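You operate a simulated robot arm through the tools that you are given. There is no shell and no other tool. Be economical: measure what you need, move in short steps, check, and stop when the job is done.

The job below is to be done with a simulated robot arm. You get a single attempt, and the scene is never put back.

## Task
Unplug the reel lead and wind it in to 40 CM.
Fine: changeover knob to OFF before the plug moves; stand the plug on the white pad, wind in, then lock the brake. Set down upright: reel plug.
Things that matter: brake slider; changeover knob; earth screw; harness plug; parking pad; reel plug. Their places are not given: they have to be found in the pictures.

The check looks at the end state, three seconds after you hand in, the way a careful person would. Anything else that was tipped, shoved, dropped, spilled or broken makes it a failure.

## Robot
A 7-joint arm with a two-finger parallel gripper, fixed in place. Base frame: the origin is at the foot of the arm, x ahead of it, y to its left, z up; the work surface is at about z = 0.81. Readings come in m, rad, newtons and seconds.
Its first joint turns from -2.897 to 2.897 rad. Payload 4.4 kg.
Tool frame: the origin (TCP) lies between the finger pads and is the grasp point; the fingertips stand 0.023 m ahead of it; z points along the fingers, y is the line along which they close. The gripper opens to 0.094 m. The fingers are 0.038 m wide and 0.01 m thick; the gripper's body (0.054 by 0.096 m) begins 0.039 m behind the TCP.
Orientation is that of the tool frame in the base frame, as a unit quaternion [x, y, z, w]. With the fingers straight down and closing along the base's y, the tool's x points along the base's -x, its y along +y and its z along -z.

## Interface
- The arm moves only by the tool play_rows. Its argument "increments" is a list of rows, each a list of 7 numbers: the shift along the base's x, y, z in m, then the turn, a rotation vector about the base's x, y, z in rad, then the closure in counts, from 0 (fully open) to 255 (shut). In form: [[tx, ty, tz, rx, ry, rz, gripper], ...]. A call has 1 to 20 rows; each row shifts and turns the commanded pose from where the row before left it. Each row takes 0.2 s and may step no farther than 0.05 m and 0.15 rad from the row before; otherwise, or with a gripper value out of range, the whole call is refused. A pose out of reach is approached as far as the arm can. The call stops where the force on the tool passes 70 N (or 10 N more than at its start, if that is more) or the arm is blocked; 0.2 s more then pass. The fingers move at their own pace (about 0.072 m/s each) and stop on an object; they squeeze with about 43 N. The grip force told is the motor's: it shows also when the fingers shut on nothing. Time passes only in rows, and 0.2 s behind the last, so rows that do not move let the fingers close. The reply holds the time, the measured pose of the TCP, the force on the tool along the base axes, the opening and the grip force, in the units named above and with some noise, with the torque about the TCP (base axes, N m) and any sound that the robot's microphone picked up.
- Cameras (640 x 400 px; columns grow to the right, rows downward): "scene" is fixed at [0.4036, -0.6579, 1.8903]; the picture's right is [0.98, -0.22, 0.00], its down [-0.13, -0.57, -0.81] and it looks along [0.18, 0.79, -0.58] (base axes); focal length 351 px, centre (320, 200). "wrist" rides on the gripper at [0.086, 0.016, -0.074] in the tool frame; the picture's right is [-0.18, 0.98, 0.00], its down [-0.58, -0.11, -0.81] and it looks along [-0.79, -0.15, 0.59] (tool axes); focal length 243 px, centre (320, 200).
- snapshot(camera): a new picture of that camera. No time passes.
- locate(camera, pixels): for up to 12 pixels [column, row] of the newest picture of that camera ("zoom" is the newest enlarged one), the place [x, y, z] in the base frame of the surface seen there, good to about 0.002 m, but the place of the scene camera against the robot may be out by one fixed shift of up to 0.018 m in any direction. No time passes.
- enlarge(camera, box): a new picture of the part [left, top, right, bottom] of that camera's present view, enlarged. No time passes.
- hand_in(): hands the job in; it is judged then, once.

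Go step by step. Measure first, check grasps and placings, and put right what went wrong. The budget is 80 turns and 46 pictures, counting those below and the enlarged ones. Unless the task says otherwise, let go and move clear before handing in, and close with one line.

The tools are called after ">>>" as name(argument=value, ...) on one line, values as JSON. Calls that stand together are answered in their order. play_rows: Moves the arm, as the interface text tells. Its arguments: {"type":"object","properties":{"increments":{"type":"array","items":{"type":"array","items":{"type":"number"}}}},"required":["increments"]} The other tools are called the same way: snapshot (camera) takes a picture; locate (camera, pixels) gives the place of the surface under pixels of a picture; enlarge (camera, box) takes an enlarged picture of a part of a camera's view; hand_in () hands the job in.

At the start:

```text
clock: 0.0
position: [0.7952, 0.1804, 1.4511]
tool_rot: [0.0, 1.0, 0.0, 0.0]
force: [0.9, 0.8, 0.0]
torque: [-0.01, -0.01, 0.01]
grip_width: 0.0941
gripper_force: 0.1
```

scene: 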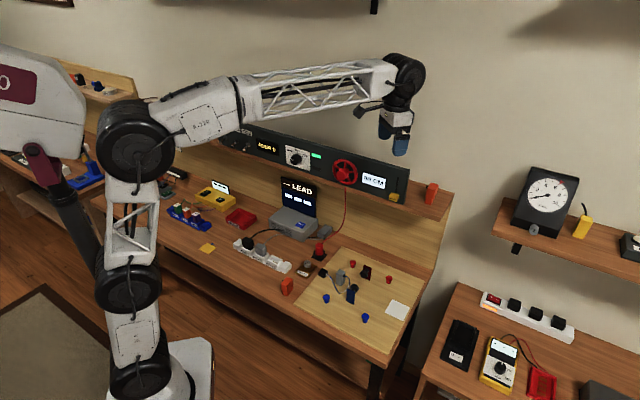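
wrist: 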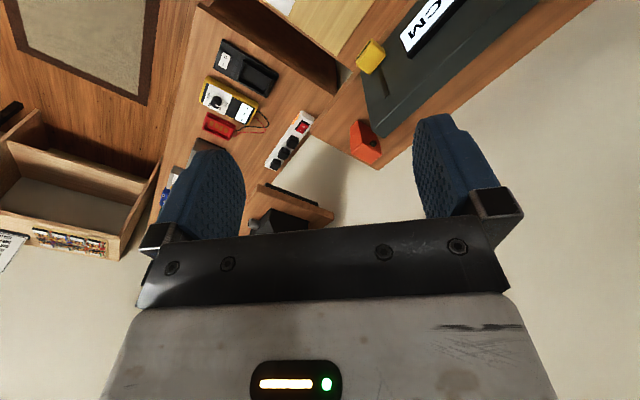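

The scene shows a panel with a display, a knob near (297,157), a red reel wheel at (345,172), a yellow slider near (395,195) and a white pad at (397,310). I'll enlarge the panel and the bench.

>>> enlarge(camera="scene", box=[220, 115, 450, 225])

>>> enlarge(camera="scene", box=[220, 200, 430, 350])

```text
2.78 times, centred on (335, 170) of scene
```

zoom: 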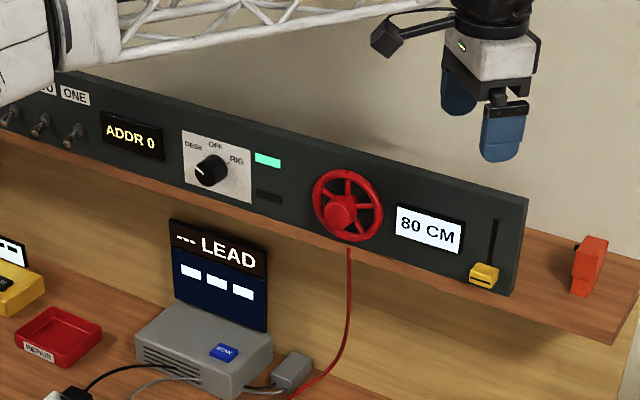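

```text
2.67 times, centred on (325, 275) of scene
```

zoom: 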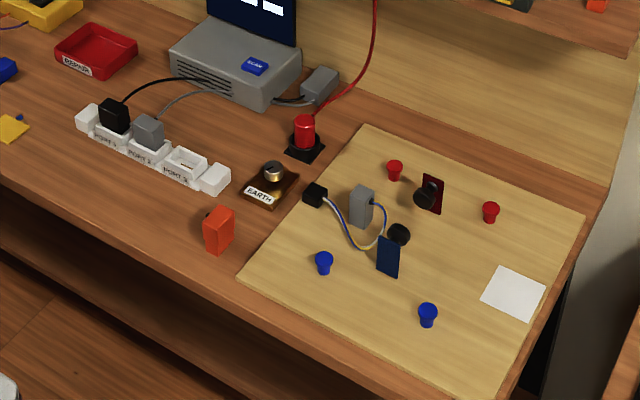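

The reel plug is the red cylinder at zoom (304,130), sitting in a black socket, and the pad is at (513,293). I'll measure these first, then look closer at the panel.

>>> locate(camera="zoom", pixels=[[304, 118], [304, 135], [304, 147], [300, 158], [318, 153], [290, 152], [513, 293], [483, 290], [545, 292], [512, 268], [517, 320], [274, 168]])

>>> enlarge(camera="scene", box=[270, 135, 350, 185])

```text
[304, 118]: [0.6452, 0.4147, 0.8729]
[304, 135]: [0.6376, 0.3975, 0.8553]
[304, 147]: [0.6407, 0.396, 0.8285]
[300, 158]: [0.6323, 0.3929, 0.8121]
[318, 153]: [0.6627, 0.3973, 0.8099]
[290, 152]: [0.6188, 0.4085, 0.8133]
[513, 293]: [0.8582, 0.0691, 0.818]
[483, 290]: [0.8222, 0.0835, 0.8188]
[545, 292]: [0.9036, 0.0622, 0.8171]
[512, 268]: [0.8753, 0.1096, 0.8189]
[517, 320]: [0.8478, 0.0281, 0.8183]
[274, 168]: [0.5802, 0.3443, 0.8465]
```

```text
8.00 times, centred on (310, 160) of scene
```

zoom: 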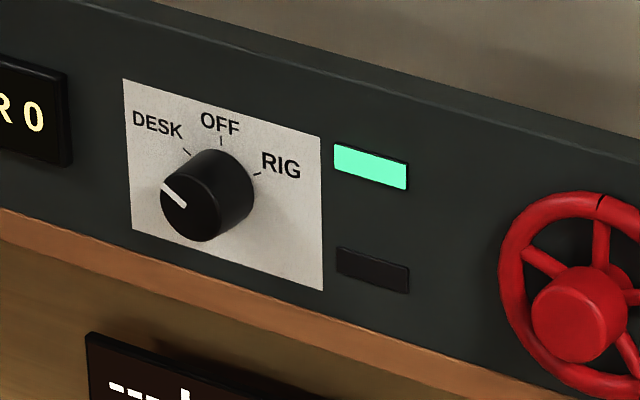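

The knob's white line points at DESK, so OFF is a clockwise turn away. I'll measure the knob face, the marks and the panel plane.

>>> locate(camera="zoom", pixels=[[188, 207], [165, 185], [184, 205], [215, 220], [232, 160], [187, 150], [221, 140], [257, 174], [140, 220], [310, 280], [310, 140], [585, 300]])

>>> enlarge(camera="scene", box=[325, 145, 421, 205])

```text
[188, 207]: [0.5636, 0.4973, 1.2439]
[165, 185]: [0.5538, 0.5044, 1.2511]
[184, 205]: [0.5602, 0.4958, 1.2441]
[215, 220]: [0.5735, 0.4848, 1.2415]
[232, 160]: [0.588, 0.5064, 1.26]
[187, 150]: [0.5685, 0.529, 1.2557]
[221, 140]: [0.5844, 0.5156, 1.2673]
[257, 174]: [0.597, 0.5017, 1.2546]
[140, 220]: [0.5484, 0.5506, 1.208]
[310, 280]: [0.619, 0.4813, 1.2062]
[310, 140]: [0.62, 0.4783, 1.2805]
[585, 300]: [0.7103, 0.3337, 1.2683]
```

```text
6.67 times, centred on (373, 175) of scene
```

zoom: 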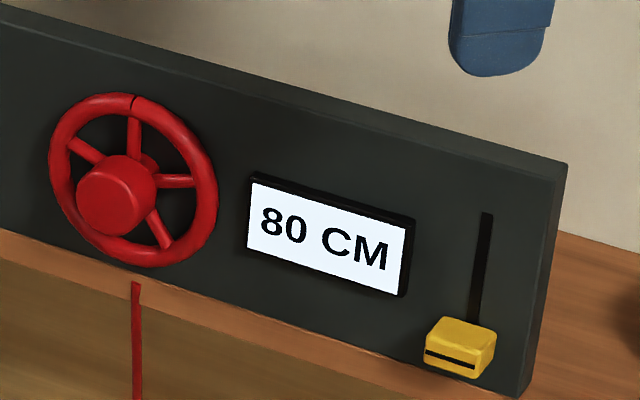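

The length reads 80 CM, and the yellow slider is at the bottom of its slot. I'll measure the wheel, slot and panel plane.

>>> locate(camera="zoom", pixels=[[115, 197], [133, 98], [133, 260], [55, 165], [212, 190], [10, 200], [230, 130], [520, 250], [487, 215], [475, 318], [450, 360], [460, 330]])

>>> enlarge(camera="scene", box=[296, 220, 344, 280])

```text
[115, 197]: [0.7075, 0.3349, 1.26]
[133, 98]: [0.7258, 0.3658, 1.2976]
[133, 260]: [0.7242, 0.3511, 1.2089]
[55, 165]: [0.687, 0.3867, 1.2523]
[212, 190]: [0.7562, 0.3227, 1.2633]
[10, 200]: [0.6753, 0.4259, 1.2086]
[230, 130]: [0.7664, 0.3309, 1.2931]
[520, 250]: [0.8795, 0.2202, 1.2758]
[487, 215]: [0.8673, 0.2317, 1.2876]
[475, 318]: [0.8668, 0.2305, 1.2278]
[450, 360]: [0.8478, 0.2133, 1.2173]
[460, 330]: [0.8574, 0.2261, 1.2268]
```

```text
6.67 times, centred on (320, 250) of scene
```

zoom: 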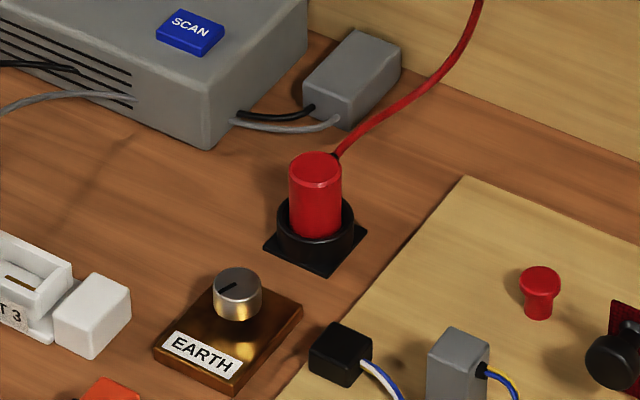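

The panel lies on x+y≈1.10 (scene frame), vertical and facing (-0.7,-0.7). DESK→OFF is about 60° clockwise, and the knob is at about (0.583,0.516,1.2445) on the panel. I'll back off and yaw by -135° before pitching to face the panel.

>>> play_rows(increments=[[-0.03, 0, 0, 0, 0, -0.1473, 0], [-0.03, 0, 0, 0, 0, -0.1473, 0], [-0.03, 0, 0, 0, 0, -0.1473, 0], [-0.03, 0, 0, 0, 0, -0.1473, 0], [-0.03, 0, 0, 0, 0, -0.1473, 0], [-0.03, 0, 0, 0, 0, -0.1473, 0], [-0.03, 0, 0, 0, 0, -0.1473, 0], [-0.03, 0, 0, 0, 0, -0.1473, 0], [-0.03, 0, 0, 0, 0, -0.1473, 0], [-0.03, 0, 0, 0, 0, -0.1473, 0], [-0.03, 0, 0, 0, 0, -0.1473, 0], [-0.015, 0.01, 0, 0, 0, -0.1473, 0], [0, 0.02, 0, 0, 0, -0.1473, 0], [0, 0.02, 0, 0, 0, -0.1473, 0], [0, 0.02, 0, 0, 0, -0.1473, 0], [0, 0, 0, 0, 0, -0.1467, 0]])

```text
clock: 3.4
position: [0.4497, 0.2509, 1.4516]
tool_rot: [0.924, 0.382, 0.0, 0.0]
force: [-0.7, 1.0, 0.2]
torque: [0.02, 0.01, -0.02]
grip_width: 0.0938
gripper_force: 0.0
```

The yaw is done. Next I pitch up so the tool faces the panel.

>>> play_rows(increments=[[0, 0, 0, 0.101, -0.101, 0, 0], [0, 0, 0, 0.101, -0.101, 0, 0], [0, 0, 0, 0.101, -0.101, 0, 0], [0, 0, 0, 0.101, -0.101, 0, 0], [0, 0, 0, 0.101, -0.101, 0, 0], [0, 0, -0.01, 0.101, -0.101, 0, 0], [0, 0, -0.02, 0.101, -0.101, 0, 0], [0, 0, -0.03, 0.101, -0.101, 0, 0], [0, 0, -0.03, 0.101, -0.101, 0, 0], [0, 0, -0.03, 0.101, -0.101, 0, 0], [0, 0, -0.03, 0.101, -0.101, 0, 0], [0, 0, 0, 0, 0, 0, 0]])

>>> snapshot(camera="wrist")

```text
clock: 6.0
position: [0.4491, 0.248, 1.2994]
tool_rot: [0.653, 0.27, 0.654, -0.27]
force: [-0.6, 0.9, -0.8]
torque: [-0.02, 0.04, -0.01]
grip_width: 0.0941
gripper_force: 0.1
```

```text
38 pictures are left
```

wrist: 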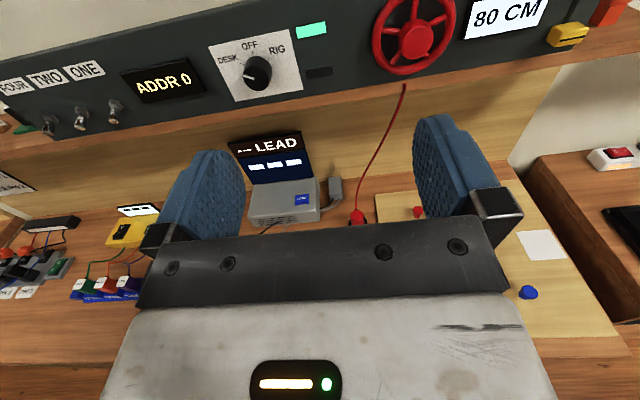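

The tool faces the panel now, and the wrist camera sees the knob at (257,72) and the wheel at (415,38). I'll enlarge and locate in the robot-true frame.

>>> enlarge(camera="wrist", box=[195, 0, 355, 100])

>>> locate(camera="zoom", pixels=[[215, 145], [167, 217], [222, 200], [329, 197], [250, 225], [280, 300], [260, 260], [300, 345], [400, 340], [420, 250], [420, 395], [240, 300]])

>>> locate(camera="wrist", pixels=[[415, 38], [375, 38], [452, 35], [408, 70], [414, 2], [565, 42], [572, 30], [565, 5], [540, 40], [357, 218], [540, 245], [200, 115]])

```text
4.00 times, centred on (275, 50) of wrist
```

zoom: 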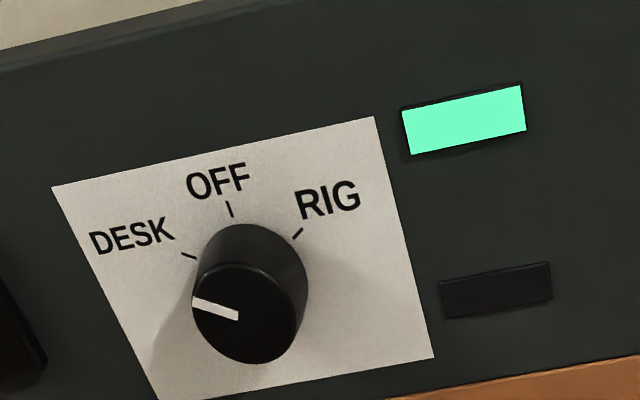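

```text
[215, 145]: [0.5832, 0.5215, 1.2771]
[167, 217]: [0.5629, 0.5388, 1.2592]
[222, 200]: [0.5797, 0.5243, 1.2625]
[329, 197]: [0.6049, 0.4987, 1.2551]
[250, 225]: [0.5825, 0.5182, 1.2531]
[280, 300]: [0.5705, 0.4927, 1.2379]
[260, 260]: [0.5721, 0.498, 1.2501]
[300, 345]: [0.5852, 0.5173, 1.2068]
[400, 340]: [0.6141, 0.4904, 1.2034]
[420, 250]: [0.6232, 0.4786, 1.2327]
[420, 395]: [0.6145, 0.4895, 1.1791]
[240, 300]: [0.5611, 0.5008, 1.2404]
```

```text
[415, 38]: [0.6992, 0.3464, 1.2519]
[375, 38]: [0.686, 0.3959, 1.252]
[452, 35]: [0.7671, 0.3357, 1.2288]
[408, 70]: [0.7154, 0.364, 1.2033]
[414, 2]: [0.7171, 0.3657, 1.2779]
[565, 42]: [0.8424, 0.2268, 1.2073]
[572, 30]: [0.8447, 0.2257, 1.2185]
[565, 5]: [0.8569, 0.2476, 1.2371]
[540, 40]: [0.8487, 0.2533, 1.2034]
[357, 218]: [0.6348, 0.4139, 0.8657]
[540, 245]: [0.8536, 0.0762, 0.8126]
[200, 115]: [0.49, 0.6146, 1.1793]
```

Comparing cameras, the scene frame is shifted by about (-0.004,+0.006,-0.006). I'll locate the tick marks and knob face edges precisely in the wrist zoom.

>>> locate(camera="zoom", pixels=[[189, 256], [230, 209], [297, 233], [249, 313], [200, 300], [236, 316], [194, 320], [255, 358], [296, 318], [245, 275], [210, 290], [285, 340]])

```text
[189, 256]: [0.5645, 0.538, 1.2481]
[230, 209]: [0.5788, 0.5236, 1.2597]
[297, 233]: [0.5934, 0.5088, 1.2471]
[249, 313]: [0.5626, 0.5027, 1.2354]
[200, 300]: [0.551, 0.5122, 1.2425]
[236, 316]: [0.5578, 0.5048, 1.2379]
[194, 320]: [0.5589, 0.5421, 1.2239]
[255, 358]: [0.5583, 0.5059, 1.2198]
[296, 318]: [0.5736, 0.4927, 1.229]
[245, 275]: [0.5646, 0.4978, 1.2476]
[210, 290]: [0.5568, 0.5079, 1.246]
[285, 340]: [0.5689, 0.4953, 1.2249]
```

The knob axis is at about (0.579,0.5235,1.236) on the panel, with DESK at -60° from OFF. I'll pre-roll by -30° and come to a standoff in front of it.

>>> play_rows(increments=[[0.009, 0.038, -0.0127, -0.0926, -0.0926, 0, 110], [0.009, 0.038, -0.0127, -0.0926, -0.0926, 0, 110], [0.009, 0.038, -0.0127, -0.0926, -0.0926, 0, 110], [0.009, 0.038, -0.0127, -0.0926, -0.0926, 0, 110], [0.009, 0.0386, -0.0125, 0, 0, 0, 110], [0, 0, 0, 0, 0, 0, 110]])

>>> snapshot(camera="wrist")

```text
clock: 7.4
position: [0.4962, 0.4421, 1.2372]
tool_rot: [0.559, 0.433, 0.701, -0.095]
force: [-0.4, -1.2, -0.4]
torque: [0.0, 0.03, -0.01]
grip_width: 0.0534
gripper_force: 0.1
```

```text
36 pictures are left
```

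wrist: 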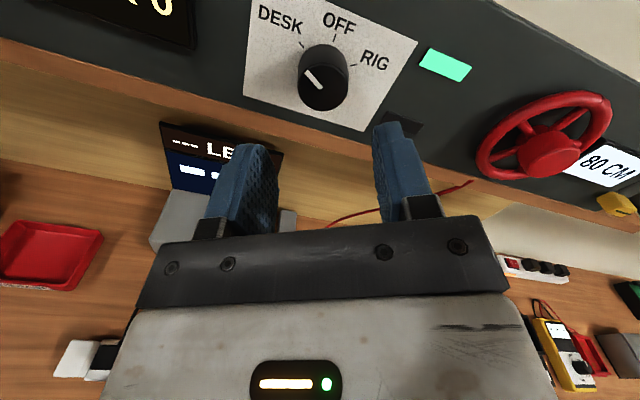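

The knob is lined up between the fingers in roll (the camera sits above them). I'll advance to the grasp depth and close.

>>> play_rows(increments=[[0.016, 0.0155, -0.0017, 0, 0, 0, 110], [0.016, 0.0155, 0, 0, 0, 0, 110], [0.016, 0.0155, 0, 0, 0, 0, 110], [0.0153, 0.0155, 0, 0, 0, 0, 110], [0, 0, 0, 0, 0, 0, 110]])

>>> snapshot(camera="wrist")

```text
clock: 8.6
position: [0.561, 0.4975, 1.2367]
tool_rot: [0.559, 0.435, 0.7, -0.096]
force: [0.3, 0.2, -0.3]
torque: [-0.02, -0.03, 0.03]
grip_width: 0.0534
gripper_force: 0.1
out of reach, approached as far as the arm can: row 3
```

```text
35 pictures are left
```

wrist: 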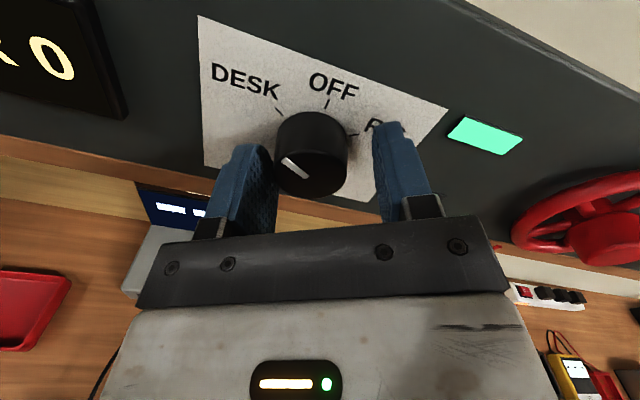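

The fingers straddle the knob but sit about 5 mm right of its axis, and row 3 was reported as out of reach. I'll try a small correction to the left.

>>> play_rows(increments=[[0, 0, 0, 0, 0, 0, 110], [-0.003, 0.004, 0, 0, 0, 0, 110], [0, 0, 0, 0, 0, 0, 110]])

```text
clock: 9.4
position: [0.5609, 0.4976, 1.2382]
tool_rot: [0.559, 0.434, 0.7, -0.097]
force: [-0.8, 0.2, -0.1]
torque: [0.01, -0.01, -0.01]
grip_width: 0.0534
gripper_force: 0.1
out of reach, approached as far as the arm can: row 2
```

It didn't move, which is likely a joint limit at this roll. I'll roll back by half and try the same correction.

>>> play_rows(increments=[[0, 0, 0, 0.0926, 0.0926, 0, 110], [0, 0, 0, 0.0926, 0.0926, 0, 110], [0, 0, 0, 0, 0, 0, 110]])

```text
clock: 10.2
position: [0.5622, 0.4977, 1.236]
tool_rot: [0.611, 0.356, 0.682, -0.185]
force: [0.5, -0.3, 0.1]
torque: [-0.01, 0.0, -0.03]
grip_width: 0.0535
gripper_force: 0.1
```

>>> play_rows(increments=[[-0.002, 0.004, 0, 0, 0, 0, 110], [-0.001, 0.002, 0, 0, 0, 0, 110], [0, 0, 0, 0, 0, 0, 110]])

```text
clock: 11.0
position: [0.5619, 0.5006, 1.2377]
tool_rot: [0.611, 0.358, 0.681, -0.186]
force: [-0.6, -0.3, 1.0]
torque: [0.01, -0.01, -0.01]
grip_width: 0.0534
gripper_force: 0.1
out of reach, approached as far as the arm can: row 1
```

There's a little more freedom now. I'll roll to neutral and finish centring there.

>>> play_rows(increments=[[0, 0, 0, 0.0926, 0.0926, 0, 110], [0, 0, 0, 0.0926, 0.0926, 0, 110], [-0.001, 0.001, 0, 0, 0, 0, 110], [-0.001, 0.001, 0, 0, 0, 0, 110], [0, 0, 0, 0, 0, 0, 110]])

>>> snapshot(camera="wrist")

```text
clock: 12.2
position: [0.5623, 0.5005, 1.2375]
tool_rot: [0.652, 0.276, 0.651, -0.276]
force: [0.7, -0.1, -0.3]
torque: [0.06, -0.01, 0.01]
grip_width: 0.0538
gripper_force: 0.1
out of reach, approached as far as the arm can: row 4
```

```text
34 pictures are left
```

wrist: 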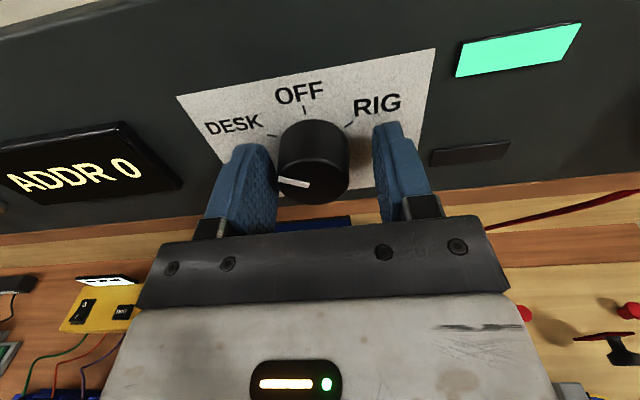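

Centring left by moving purely along -x also backs off about 4 mm, and that still leaves about 17 mm of grip on the knob. I'll do that and close.

>>> play_rows(increments=[[-0.0055, 0, -0.001, 0, 0, 0, 110], [0, 0, 0, 0, 0, 0, 110], [0, 0, 0, 0, 0, 0, 255], [0, 0, 0, 0, 0, 0, 255], [0, 0, 0, 0, 0, 0, 255]])

```text
clock: 13.2
position: [0.5556, 0.4988, 1.2378]
tool_rot: [0.651, 0.277, 0.651, -0.275]
force: [-18.3, 18.1, 0.6]
torque: [-0.14, 0.3, 0.53]
grip_width: 0.0362
gripper_force: 42.8
out of reach, approached as far as the arm can: row 1
stopped in row 4: the force on the tool passed its limit at 78 N (the readings are from after the stop); the commanded pose is now the measured one
```

The knob is gripped (36 mm) with a 25 N side load pushing the tool left. I'll relax that slightly and turn 60° clockwise.

>>> play_rows(increments=[[-0.002, 0.001, 0, 0, 0, 0, 255], [0, 0, 0, 0.0925, 0.0925, 0, 255], [0, 0, 0, 0.0925, 0.0925, 0, 255], [0, 0, 0, 0.0925, 0.0925, 0, 255], [0, 0, 0, 0.0925, 0.0925, 0, 255], [0, 0, 0, 0, 0, 0, 255]])

>>> snapshot(camera="wrist")

```text
clock: 14.6
position: [0.5565, 0.4967, 1.2376]
tool_rot: [0.699, 0.097, 0.558, -0.437]
force: [52.6, -28.9, -3.6]
torque: [-0.16, -0.08, -1.06]
grip_width: 0.0364
gripper_force: 44.8
```

```text
33 pictures are left
```

wrist: 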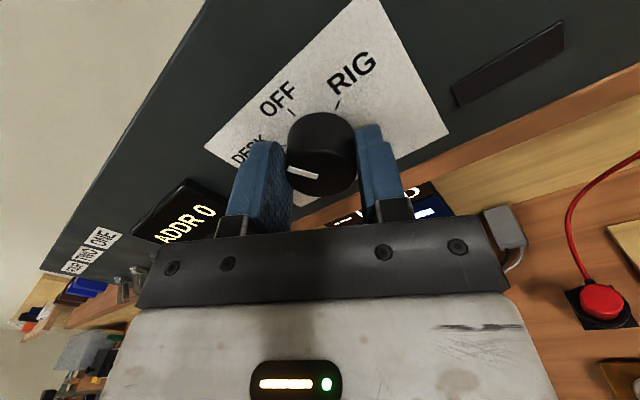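

The knob has turned with the gripper by about 30°. The side load is now 60 N the other way, so I'll ease right and turn the remaining 30°.

>>> play_rows(increments=[[0.0015, -0.001, 0, 0, 0, 0, 255], [0, 0, 0, 0.0925, 0.0925, 0, 255], [0, 0, 0, 0.0925, 0.0925, 0, 255], [0, 0, 0, 0.0925, 0.0925, 0, 255], [0, 0, 0, 0.0925, 0.0925, 0, 255], [0, 0, 0, 0, 0, 0, 255]])

>>> snapshot(camera="wrist")

```text
clock: 16.0
position: [0.5593, 0.4982, 1.236]
tool_rot: [0.7, -0.086, 0.427, -0.566]
force: [-11.8, -44.0, -54.1]
torque: [-1.34, 1.1, -0.66]
grip_width: 0.0364
gripper_force: 45.6
```

```text
32 pictures are left
```

wrist: 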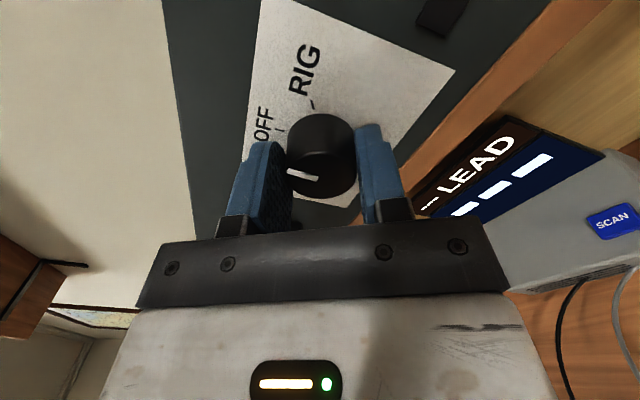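

The line now seems to point towards OFF. I'll release, back off along the panel normal and check it from the scene.

>>> play_rows(increments=[[0, 0, 0, 0, 0, 0, 60], [0, 0, 0, 0, 0, 0, 60], [-0.02, -0.02, 0, 0, 0, 0, 60], [-0.03, -0.03, 0, 0, 0, 0, 60], [-0.03, -0.03, 0, -0.105, -0.105, 0, 60], [-0.03, -0.03, 0, -0.105, -0.105, 0, 60], [0, 0, 0, -0.105, -0.105, 0, 60], [0, 0, 0, -0.105, -0.105, 0, 60], [0, 0, 0, -0.105, -0.105, 0, 60], [0, 0, 0, -0.105, -0.105, 0, 60], [0, 0, 0, -0.11, -0.11, 0, 60], [0, 0, 0, 0, 0, 0, 60]])

>>> enlarge(camera="wrist", box=[160, 0, 480, 200])

```text
refused: row 11 steps farther than a row can; nothing moved
```

```text
2.00 times, centred on (320, 100) of wrist
```

zoom: 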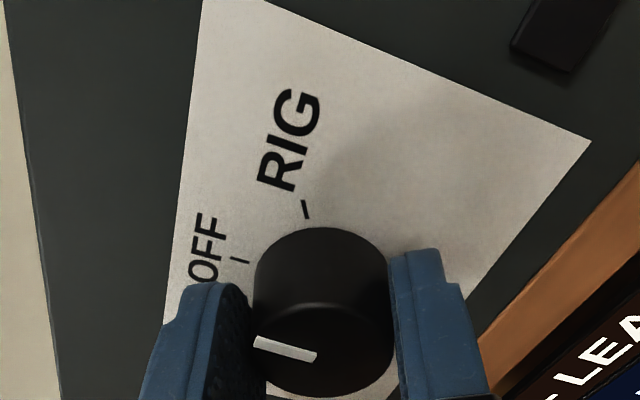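

That call was refused because row 11 turned too far. I'll resend it with smaller turns.

>>> play_rows(increments=[[0, 0, 0, 0, 0, 0, 60], [0, 0, 0, 0, 0, 0, 60], [-0.02, -0.02, 0, 0, 0, 0, 60], [-0.03, -0.03, 0, 0, 0, 0, 60], [-0.03, -0.03, 0, -0.105, -0.105, 0, 60], [-0.03, -0.03, 0, -0.105, -0.105, 0, 60], [0, 0, 0, -0.105, -0.105, 0, 60], [0, 0, 0, -0.105, -0.105, 0, 60], [0, 0, 0, -0.105, -0.105, 0, 60], [0, 0, 0, -0.105, -0.105, 0, 60], [0, 0, 0, -0.105, -0.105, 0, 60], [0, 0, 0, 0, 0, 0, 60]])

>>> enlarge(camera="wrist", box=[240, 0, 400, 100])

```text
clock: 18.6
position: [0.4461, 0.3884, 1.2391]
tool_rot: [0.651, 0.276, 0.65, -0.278]
force: [-0.4, 0.1, 0.4]
torque: [-0.01, -0.02, 0.03]
grip_width: 0.0716
gripper_force: 0.0
```

```text
4.00 times, centred on (320, 50) of wrist
```

zoom: 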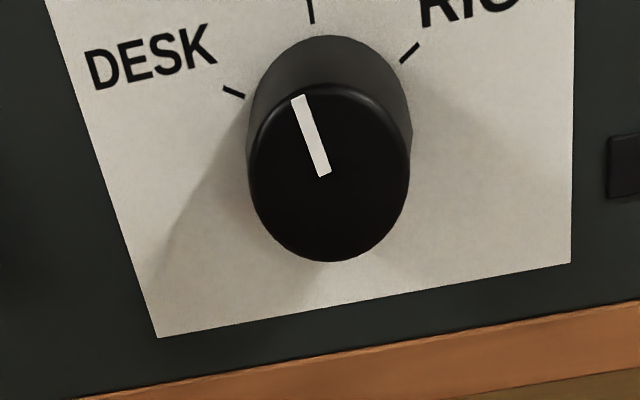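

The line is near OFF. I'll measure how close by locating its ends.

>>> locate(camera="zoom", pixels=[[301, 102], [322, 170], [312, 12], [234, 92], [410, 52], [310, 135]])

>>> snapshot(camera="scene")

>>> enlarge(camera="scene", box=[270, 135, 350, 185])

```text
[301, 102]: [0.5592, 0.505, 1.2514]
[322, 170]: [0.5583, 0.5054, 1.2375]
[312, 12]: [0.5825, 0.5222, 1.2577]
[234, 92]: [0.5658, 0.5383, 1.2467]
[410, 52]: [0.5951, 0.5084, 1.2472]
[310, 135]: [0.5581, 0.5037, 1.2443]
```

```text
29 pictures are left
```

scene: 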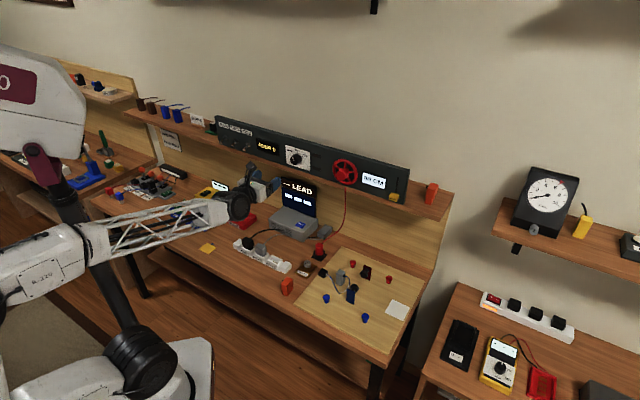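

```text
8.00 times, centred on (310, 160) of scene
```

zoom: 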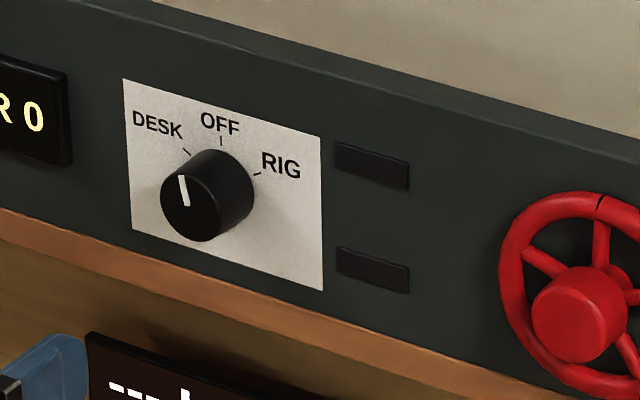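

The line is vertical and both lights are out, so the knob is at OFF. The plug sits only about 3 cm in front of the panel plane, under the shelf, so I'll approach it tilted 45°. First I go to a viewing standoff.

>>> play_rows(increments=[[0.0153, -0.012, -0.04, -0.0926, 0.0926, 0, 60], [0.0153, -0.012, -0.04, -0.0926, 0.0926, 0, 60], [0.0153, -0.012, -0.04, -0.0926, 0.0926, 0, 60], [0.0153, -0.012, -0.04, -0.0926, 0.0926, 0, 60], [0.0153, -0.012, -0.04, -0.0926, 0.0926, 0, 60], [0.0153, -0.012, -0.04, -0.0926, 0.0926, 0, 60], [0, 0, 0, 0, 0, 0, 60]])

>>> snapshot(camera="wrist")

```text
clock: 20.2
position: [0.5387, 0.3192, 0.997]
tool_rot: [0.854, 0.353, 0.35, -0.153]
force: [-1.0, 0.1, 0.1]
torque: [0.03, -0.02, -0.02]
grip_width: 0.0717
gripper_force: 0.0
```

```text
27 pictures are left
```

wrist: 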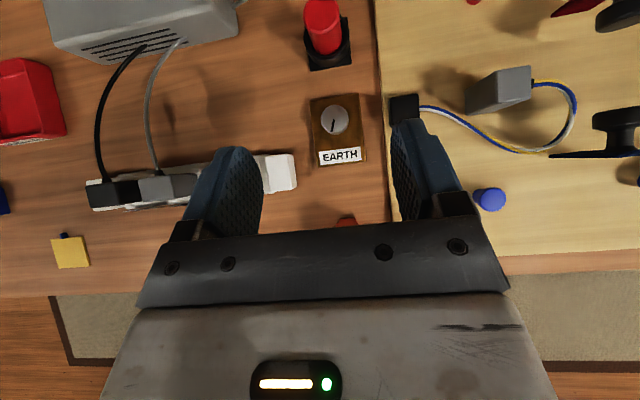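

The plug is at the top, (322,25), with the earth screw in front of it at (335,118). I'll locate them.

>>> locate(camera="wrist", pixels=[[320, 5], [306, 5], [338, 5], [323, 20], [325, 45], [307, 45], [348, 45], [327, 60], [334, 118], [317, 35], [341, 20], [404, 105]])

>>> enlarge(camera="wrist", box=[270, 0, 398, 80])

```text
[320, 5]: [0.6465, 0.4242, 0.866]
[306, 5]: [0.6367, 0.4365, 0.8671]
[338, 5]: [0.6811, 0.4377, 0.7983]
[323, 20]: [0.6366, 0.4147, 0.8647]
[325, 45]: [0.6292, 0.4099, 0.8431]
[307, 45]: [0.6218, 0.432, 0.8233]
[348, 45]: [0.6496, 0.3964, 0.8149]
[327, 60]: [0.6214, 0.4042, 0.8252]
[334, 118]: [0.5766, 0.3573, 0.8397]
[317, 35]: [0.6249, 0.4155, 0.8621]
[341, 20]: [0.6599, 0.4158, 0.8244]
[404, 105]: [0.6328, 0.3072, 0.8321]
```

```text
5.00 times, centred on (334, 40) of wrist
```

zoom: 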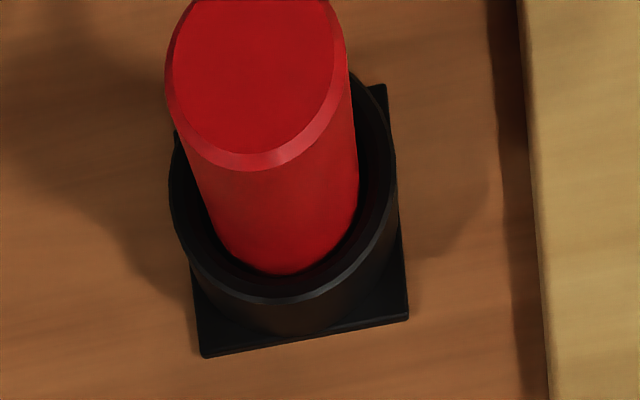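

I'll pin down the plug's top rim with points from the zoom.

>>> locate(camera="zoom", pixels=[[172, 75], [340, 60], [245, 162], [250, 75], [250, 5], [200, 140], [315, 130], [280, 268], [270, 300], [175, 185], [390, 190], [300, 345]])

```text
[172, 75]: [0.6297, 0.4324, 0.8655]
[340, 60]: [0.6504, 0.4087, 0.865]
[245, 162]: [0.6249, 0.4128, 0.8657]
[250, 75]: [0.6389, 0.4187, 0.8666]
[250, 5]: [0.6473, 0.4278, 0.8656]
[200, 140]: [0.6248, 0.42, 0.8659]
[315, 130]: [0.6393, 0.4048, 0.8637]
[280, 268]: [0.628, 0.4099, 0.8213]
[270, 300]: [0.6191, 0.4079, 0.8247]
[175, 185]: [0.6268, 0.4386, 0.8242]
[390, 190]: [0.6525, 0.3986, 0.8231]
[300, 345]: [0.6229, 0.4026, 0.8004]
```

The plug top centre is at (0.640,0.4205,0.866) with radius 16 mm, and the socket ring top is at z=0.824. I'll advance along the tool axis to TCP (0.640,0.420,0.860).

>>> play_rows(increments=[[0.02, 0.02, -0.0274, 0, 0, 0, 60], [0.02, 0.02, -0.0274, 0, 0, 0, 60], [0.02, 0.02, -0.0274, 0, 0, 0, 60], [0.02, 0.02, -0.0274, 0, 0, 0, 60], [0.021, 0.021, -0.0274, 0, 0, 0, 60], [0, 0, 0, 0, 0, 0, 60]])

>>> snapshot(camera="wrist")

```text
clock: 21.6
position: [0.6408, 0.4186, 0.864]
tool_rot: [0.854, 0.354, 0.35, -0.154]
force: [0.3, -0.8, -0.6]
torque: [-0.01, -0.02, 0.0]
grip_width: 0.0718
gripper_force: 0.1
```

```text
25 pictures are left
```

wrist: 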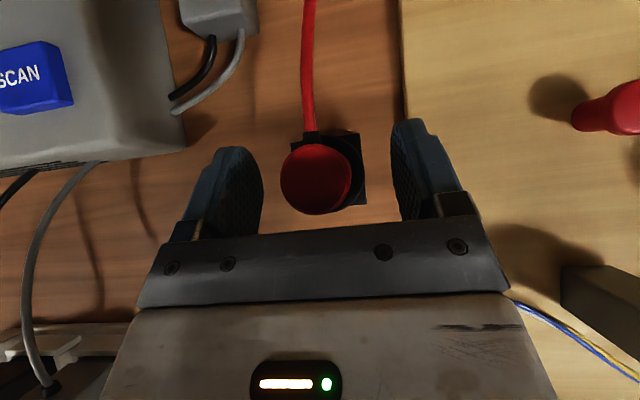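

The plug sits centred between the fingers. I'll lower 3 mm and close.

>>> play_rows(increments=[[-0.001, 0.001, -0.003, 0, 0, 0, 60], [0, 0, 0, 0, 0, 0, 255], [0, 0, 0, 0, 0, 0, 255], [0, 0, 0, 0, 0, 0, 255], [0, 0, 0, 0, 0, 0, 255]])

```text
clock: 22.8
position: [0.6391, 0.4181, 0.8607]
tool_rot: [0.854, 0.353, 0.35, -0.154]
force: [-0.4, -0.3, -0.1]
torque: [0.03, -0.02, 0.02]
grip_width: 0.0323
gripper_force: 43.2
```

The grip holds at 32 mm, the plug's diameter. Next I pull straight up in small steps.

>>> play_rows(increments=[[0, 0, 0.005, 0, 0, 0, 255], [0, 0, 0.005, 0, 0, 0, 255], [0, 0, 0.01, 0, 0, 0, 255], [0, 0, 0.01, 0, 0, 0, 255], [0, 0, 0.015, 0, 0, 0, 255], [0, 0, 0.015, 0, 0, 0, 255], [0, 0, 0, 0, 0, 0, 255]])

>>> snapshot(camera="wrist")

>>> enlarge(camera="scene", box=[272, 150, 432, 330])

```text
clock: 24.4
position: [0.6406, 0.4191, 0.9185]
tool_rot: [0.854, 0.354, 0.349, -0.154]
force: [1.1, -0.5, 0.3]
torque: [0.04, -0.01, 0.02]
grip_width: 0.0325
gripper_force: 43.0
```

```text
24 pictures are left
```

wrist: 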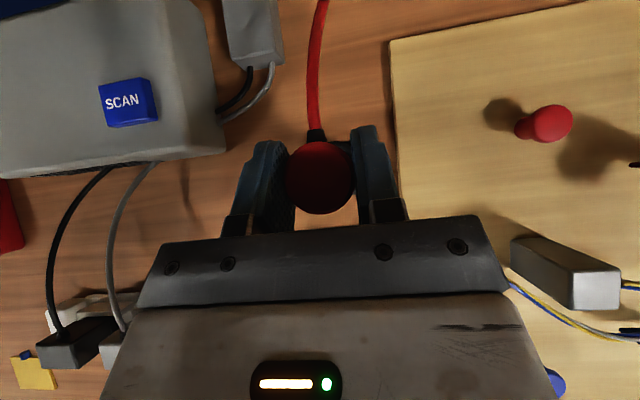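

```text
2.22 times, centred on (352, 240) of scene
```

zoom: 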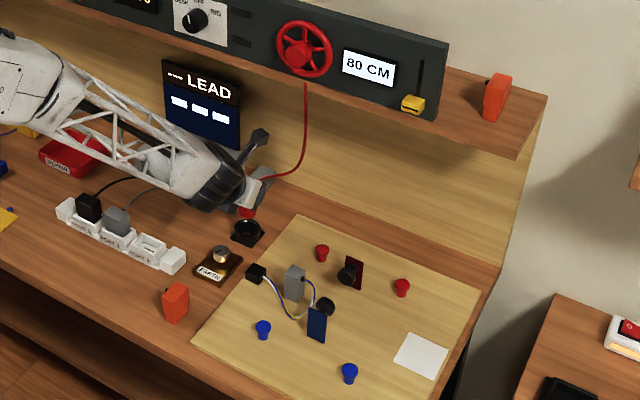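

The plug is out cleanly, and the socket is empty in the scene. I'll raise a little and carry it to above the pad.

>>> play_rows(increments=[[-0.02, -0.02, 0.03, 0, 0, 0, 255], [0.0, -0.03, 0.03, 0, 0, 0, 255], [0.024, -0.03, 0.01, 0, 0, 0, 255], [0.024, -0.03, 0, 0, 0, 0, 255], [0.024, -0.03, 0, 0, 0, 0, 255], [0.024, -0.03, 0, 0, 0, 0, 255], [0.024, -0.03, 0, 0, 0, 0, 255], [0.024, -0.03, 0, 0, 0, 0, 255], [0.024, -0.03, 0, 0, 0, 0, 255], [0.024, -0.03, 0, 0, 0, 0, 255], [0.024, -0.03, 0, 0, 0, 0, 255], [0.018, -0.022, 0, 0, 0, 0, 255], [0, 0, 0, 0, 0, 0, 255]])

>>> snapshot(camera="wrist")

>>> enlarge(camera="scene", box=[272, 150, 472, 330])

```text
clock: 27.2
position: [0.8541, 0.0738, 0.9883]
tool_rot: [0.854, 0.353, 0.349, -0.153]
force: [0.4, -0.8, -1.3]
torque: [0.02, -0.08, 0.01]
grip_width: 0.0327
gripper_force: 43.0
```

```text
22 pictures are left
```

wrist: 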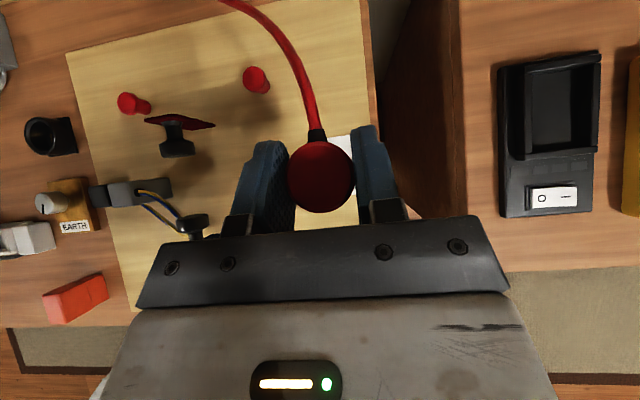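

```text
2.22 times, centred on (372, 240) of scene
```

zoom: 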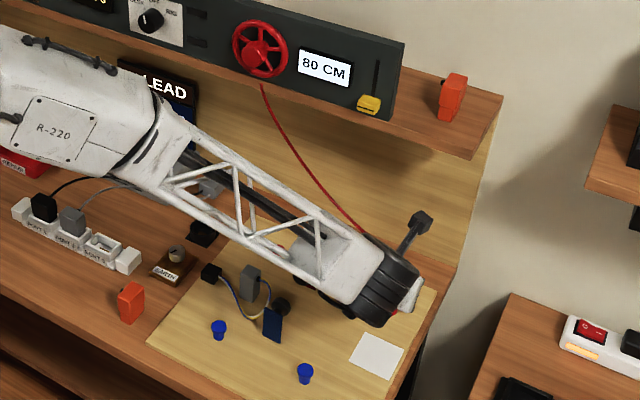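

The plug is over the pad region. I'll check the pad's extent from both cameras before lowering.

>>> locate(camera="wrist", pixels=[[330, 138], [350, 137], [345, 215], [302, 222], [296, 228], [352, 226], [310, 226], [357, 215]])

>>> locate(camera="zoom", pixels=[[350, 361], [363, 335], [403, 348], [389, 378], [376, 356]])

```text
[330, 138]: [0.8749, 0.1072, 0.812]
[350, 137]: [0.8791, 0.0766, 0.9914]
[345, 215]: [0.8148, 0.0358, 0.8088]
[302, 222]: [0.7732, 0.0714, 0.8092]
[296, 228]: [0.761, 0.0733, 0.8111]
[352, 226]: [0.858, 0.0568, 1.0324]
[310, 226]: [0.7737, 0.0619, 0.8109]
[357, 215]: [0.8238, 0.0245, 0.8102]
```

```text
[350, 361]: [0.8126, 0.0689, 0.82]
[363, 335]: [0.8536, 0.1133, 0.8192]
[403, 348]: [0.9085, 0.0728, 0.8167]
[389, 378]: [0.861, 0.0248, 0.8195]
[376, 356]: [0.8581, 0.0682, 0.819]
```

Pad centre is about (0.855,0.076), and the plug axis is over it within a few mm. I'll lower to just above contact.

>>> play_rows(increments=[[0, 0, -0.03, 0, 0, 0, 255], [0, 0, -0.03, 0, 0, 0, 255], [0, 0, -0.03, 0, 0, 0, 255], [0, 0, -0.015, 0, 0, 0, 255], [0, 0, 0, 0, 0, 0, 255]])

>>> enlarge(camera="scene", box=[340, 250, 440, 330])

```text
clock: 28.4
position: [0.8532, 0.0741, 0.8833]
tool_rot: [0.854, 0.354, 0.35, -0.154]
force: [1.2, -0.6, 0.0]
torque: [-0.01, -0.04, 0.03]
grip_width: 0.0327
gripper_force: 42.9
```

```text
5.00 times, centred on (390, 290) of scene
```

zoom: 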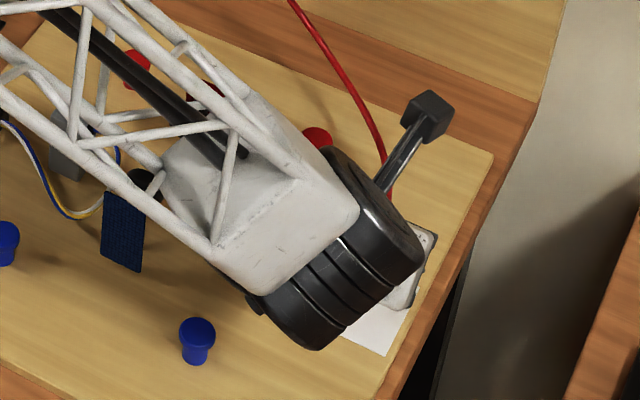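

The scene view of the plug is blocked by the arm, so I lower by feel and watch the vertical force.

>>> play_rows(increments=[[0, 0, -0.004, 0, 0, 0, 255], [0, 0, -0.004, 0, 0, 0, 255], [0, 0, -0.004, 0, 0, 0, 255], [0, 0, 0, 0, 0, 0, 255]])

```text
clock: 29.4
position: [0.8524, 0.0749, 0.8725]
tool_rot: [0.854, 0.353, 0.35, -0.153]
force: [-0.4, -0.2, -0.1]
torque: [0.02, -0.01, 0.04]
grip_width: 0.0325
gripper_force: 43.5
```

>>> play_rows(increments=[[0, 0, -0.003, 0, 0, 0, 255], [0, 0, -0.003, 0, 0, 0, 255], [0, 0, 0, 0, 0, 0, 255]])

```text
clock: 30.2
position: [0.8528, 0.0763, 0.8689]
tool_rot: [0.853, 0.354, 0.352, -0.153]
force: [11.2, 1.3, 31.4]
torque: [-0.15, -0.89, 0.05]
grip_width: 0.0324
gripper_force: 42.7
```

Contact came at z≈0.869 with 31 N. I'll ease up slightly, open, and withdraw along the tool axis.

>>> play_rows(increments=[[0, 0, 0.001, 0, 0, 0, 255], [0, 0, 0, 0, 0, 0, 200], [0, 0, 0, 0, 0, 0, 100], [0, 0, 0, 0, 0, 0, 60], [-0.01, -0.01, 0.014, 0, 0, 0, 60], [-0.02, -0.02, 0.028, 0, 0, 0, 60], [-0.02, -0.02, 0.028, 0, 0, 0, 60], [-0.02, -0.02, 0.028, 0, 0, 0, 60], [-0.02, -0.02, 0.028, 0, 0, 0, 60], [0, 0, 0, 0, 0, 0, 60]])

>>> snapshot(camera="wrist")

>>> enlarge(camera="scene", box=[340, 250, 440, 330])

```text
clock: 32.4
position: [0.7592, -0.0138, 0.9924]
tool_rot: [0.854, 0.354, 0.349, -0.154]
force: [-0.1, 0.6, -0.1]
torque: [0.03, -0.02, -0.02]
grip_width: 0.0719
gripper_force: 0.1
```

```text
19 pictures are left
```

wrist: 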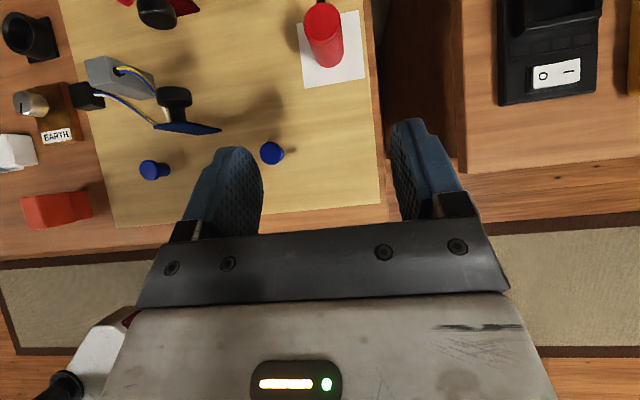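

```text
5.00 times, centred on (390, 290) of scene
```

zoom: 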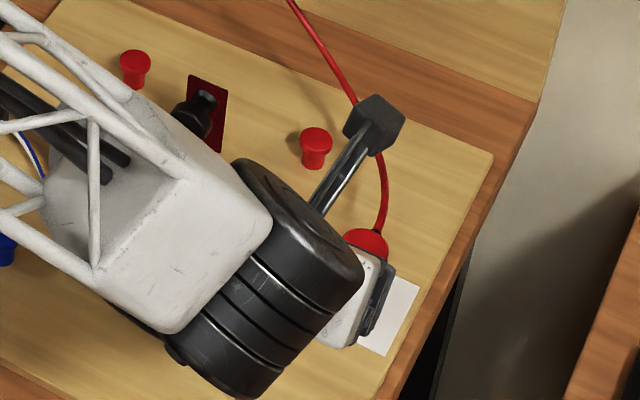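

The plug stands upright on the pad, near its middle. Next I move in front of the reel wheel and pitch level to look at it.

>>> play_rows(increments=[[-0.017, 0.0246, 0.0262, 0, 0, 0, 60], [-0.017, 0.0246, 0.0262, 0, 0, 0, 60], [-0.017, 0.0246, 0.0262, 0.0926, -0.0926, 0, 60], [-0.017, 0.0246, 0.0262, 0.0926, -0.0926, 0, 60], [-0.017, 0.0246, 0.0262, 0.0926, -0.0926, 0, 60], [-0.017, 0.0246, 0.0262, 0.0926, -0.0926, 0, 60], [-0.017, 0.0246, 0.0262, 0.0926, -0.0926, 0, 60], [-0.017, 0.0246, 0.0262, 0.0926, -0.0926, 0, 60], [-0.017, 0.0246, 0.0262, 0, 0, 0, 60], [-0.017, 0.0246, 0.0262, 0, 0, 0, 60], [0, 0, 0, 0, 0, 0, 60]])

>>> enlarge(camera="wrist", box=[180, 0, 500, 200])

```text
clock: 34.8
position: [0.5911, 0.2325, 1.2571]
tool_rot: [0.652, 0.273, 0.651, -0.276]
force: [0.2, 0.2, -0.3]
torque: [-0.03, 0.02, -0.04]
grip_width: 0.072
gripper_force: 0.1
```

```text
2.00 times, centred on (340, 100) of wrist
```

zoom: 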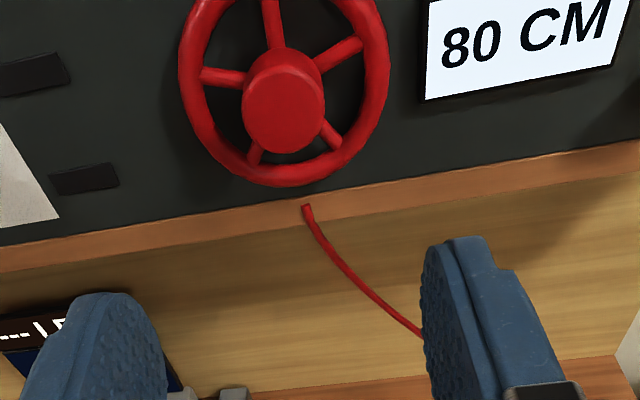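

The wheel hub is at zoom (284,107). I'll locate the hub edges and rim.

>>> locate(camera="zoom", pixels=[[284, 107], [248, 105], [320, 105], [285, 148], [285, 68], [190, 70], [378, 80], [290, 178], [220, 78], [350, 48], [120, 150], [430, 130]])

```text
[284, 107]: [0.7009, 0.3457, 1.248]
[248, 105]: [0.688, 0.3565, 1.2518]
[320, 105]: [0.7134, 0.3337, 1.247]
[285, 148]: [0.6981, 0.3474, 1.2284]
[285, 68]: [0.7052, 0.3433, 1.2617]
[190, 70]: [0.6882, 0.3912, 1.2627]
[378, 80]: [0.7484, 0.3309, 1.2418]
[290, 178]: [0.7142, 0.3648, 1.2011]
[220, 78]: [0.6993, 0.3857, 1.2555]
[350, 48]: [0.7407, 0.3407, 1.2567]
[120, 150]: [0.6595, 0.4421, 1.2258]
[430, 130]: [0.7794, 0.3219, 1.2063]
```

The hub axis is at u=0.2514, z=1.2465, its face 40 mm out, and it protrudes 23 mm past the rim. I'll advance so the fingertips stop just ahead of the rim, at TCP (0.698,0.342,1.2465).

>>> play_rows(increments=[[0.0268, 0.0275, -0.0027, 0, 0, 0, 60], [0.0268, 0.0275, -0.0027, 0, 0, 0, 60], [0.0268, 0.0275, -0.0027, 0, 0, 0, 60], [0.0266, 0.0274, -0.0026, 0, 0, 0, 60], [0, 0, 0, 0, 0, 0, 60]])

>>> snapshot(camera="wrist")

```text
clock: 36.0
position: [0.6965, 0.3413, 1.244]
tool_rot: [0.652, 0.274, 0.65, -0.278]
force: [-0.2, 0.0, -0.8]
torque: [-0.03, 0.0, 0.02]
grip_width: 0.0718
gripper_force: 0.1
```

```text
16 pictures are left
```

wrist: 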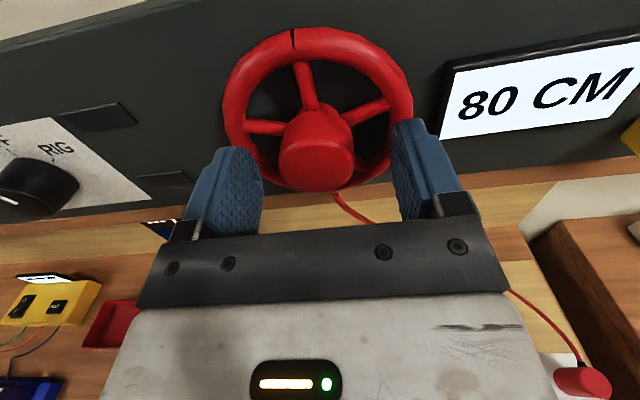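

The hub is between the fingers and the 80 CM display is visible. I'll raise 2 mm, close, and try 30° clockwise.

>>> play_rows(increments=[[0, 0, 0.002, 0, 0, 0, 60], [0, 0, 0, 0, 0, 0, 255], [0, 0, 0, 0, 0, 0, 255], [0, 0, 0, 0, 0, 0, 255], [0, 0, 0, 0.0925, 0.0925, 0, 255], [0, 0, 0, 0.0925, 0.0925, 0, 255], [0, 0, 0, 0.0925, 0.0925, 0, 255], [0, 0, 0, 0.0925, 0.0925, 0, 255], [0, 0, 0, 0, 0, 0, 255]])

>>> snapshot(camera="wrist")

```text
clock: 37.5
position: [0.6965, 0.3424, 1.2457]
tool_rot: [0.685, 0.17, 0.6, -0.377]
force: [-27.8, -3.6, 2.4]
torque: [-0.17, 0.24, 0.02]
grip_width: 0.0377
gripper_force: 44.9
stopped in row 7: the force on the tool passed its limit at 72 N (the readings are from after the stop); the commanded pose is now the measured one
```

```text
15 pictures are left
```

wrist: 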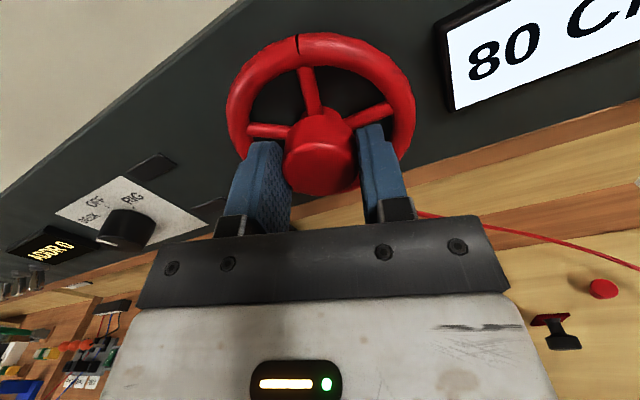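

The wheel turned with the hand (its top mark stays aligned in view) and the stop was only side load from a small off-centre. I'll ease left about 1 mm and continue clockwise.

>>> play_rows(increments=[[-0.001, 0.0005, 0, 0, 0, 0, 255], [0, 0, 0, 0.07, 0.07, 0, 255], [0, 0, 0, 0.07, 0.07, 0, 255], [0, 0, 0, 0.07, 0.07, 0, 255], [0, 0, 0, 0.07, 0.07, 0, 255], [0, 0, 0, 0.07, 0.07, 0, 255], [0, 0, 0, 0.07, 0.07, 0, 255], [0, 0, 0, 0, 0, 0, 255]])

>>> enlarge(camera="scene", box=[320, 145, 448, 225])

```text
clock: 39.3
position: [0.6959, 0.3418, 1.2461]
tool_rot: [0.701, -0.042, 0.467, -0.537]
force: [11.8, -8.0, 18.5]
torque: [-0.25, 0.22, -0.57]
grip_width: 0.0377
gripper_force: 45.3
```

```text
5.00 times, centred on (384, 185) of scene
```

zoom: 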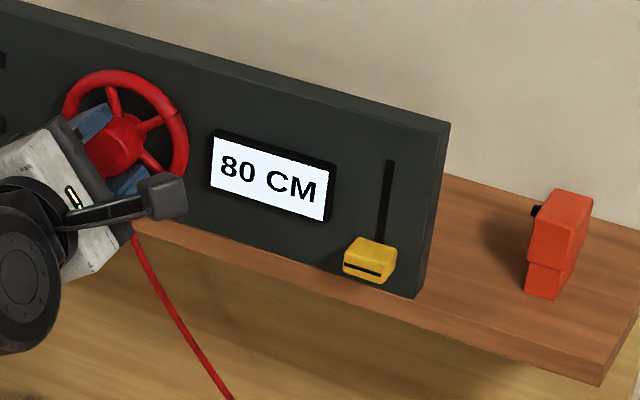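

The wheel turned about 52° clockwise but the display still reads 80, so it may be the pay-out end stop or a coarse readout. I'll turn counter-clockwise past the start and look again.

>>> play_rows(increments=[[0, 0, 0, -0.0863, -0.0863, 0, 255], [0, 0, 0, -0.0863, -0.0863, 0, 255], [0, 0, 0, -0.0863, -0.0863, 0, 255], [0, 0, 0, -0.0863, -0.0863, 0, 255], [0, 0, 0, -0.0863, -0.0863, 0, 255], [0, 0, 0, -0.0863, -0.0863, 0, 255], [0, 0, 0, -0.0863, -0.0863, 0, 255], [0, 0, 0, -0.0863, -0.0863, 0, 255], [0, 0, 0, -0.0863, -0.0863, 0, 255], [0, 0, 0, -0.0863, -0.0863, 0, 255], [0, 0, 0, -0.0863, -0.0863, 0, 255], [0, 0, 0, 0, 0, 0, 255]])

>>> enlarge(camera="scene", box=[320, 145, 448, 225])

```text
clock: 41.9
position: [0.6973, 0.3427, 1.2437]
tool_rot: [0.581, 0.409, 0.692, -0.13]
force: [-13.3, -45.0, -2.8]
torque: [0.58, 0.77, -0.64]
grip_width: 0.0379
gripper_force: 44.6
```

```text
5.00 times, centred on (384, 185) of scene
```

zoom: 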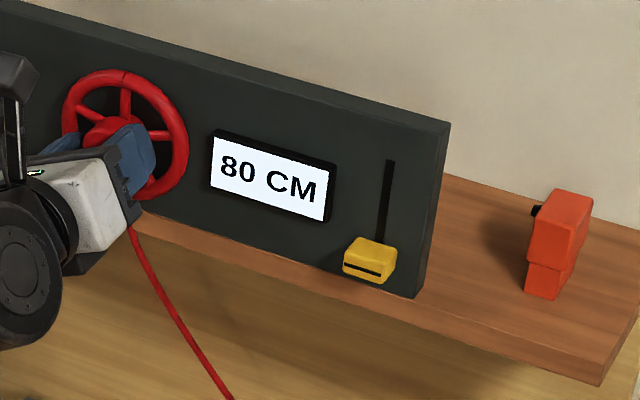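

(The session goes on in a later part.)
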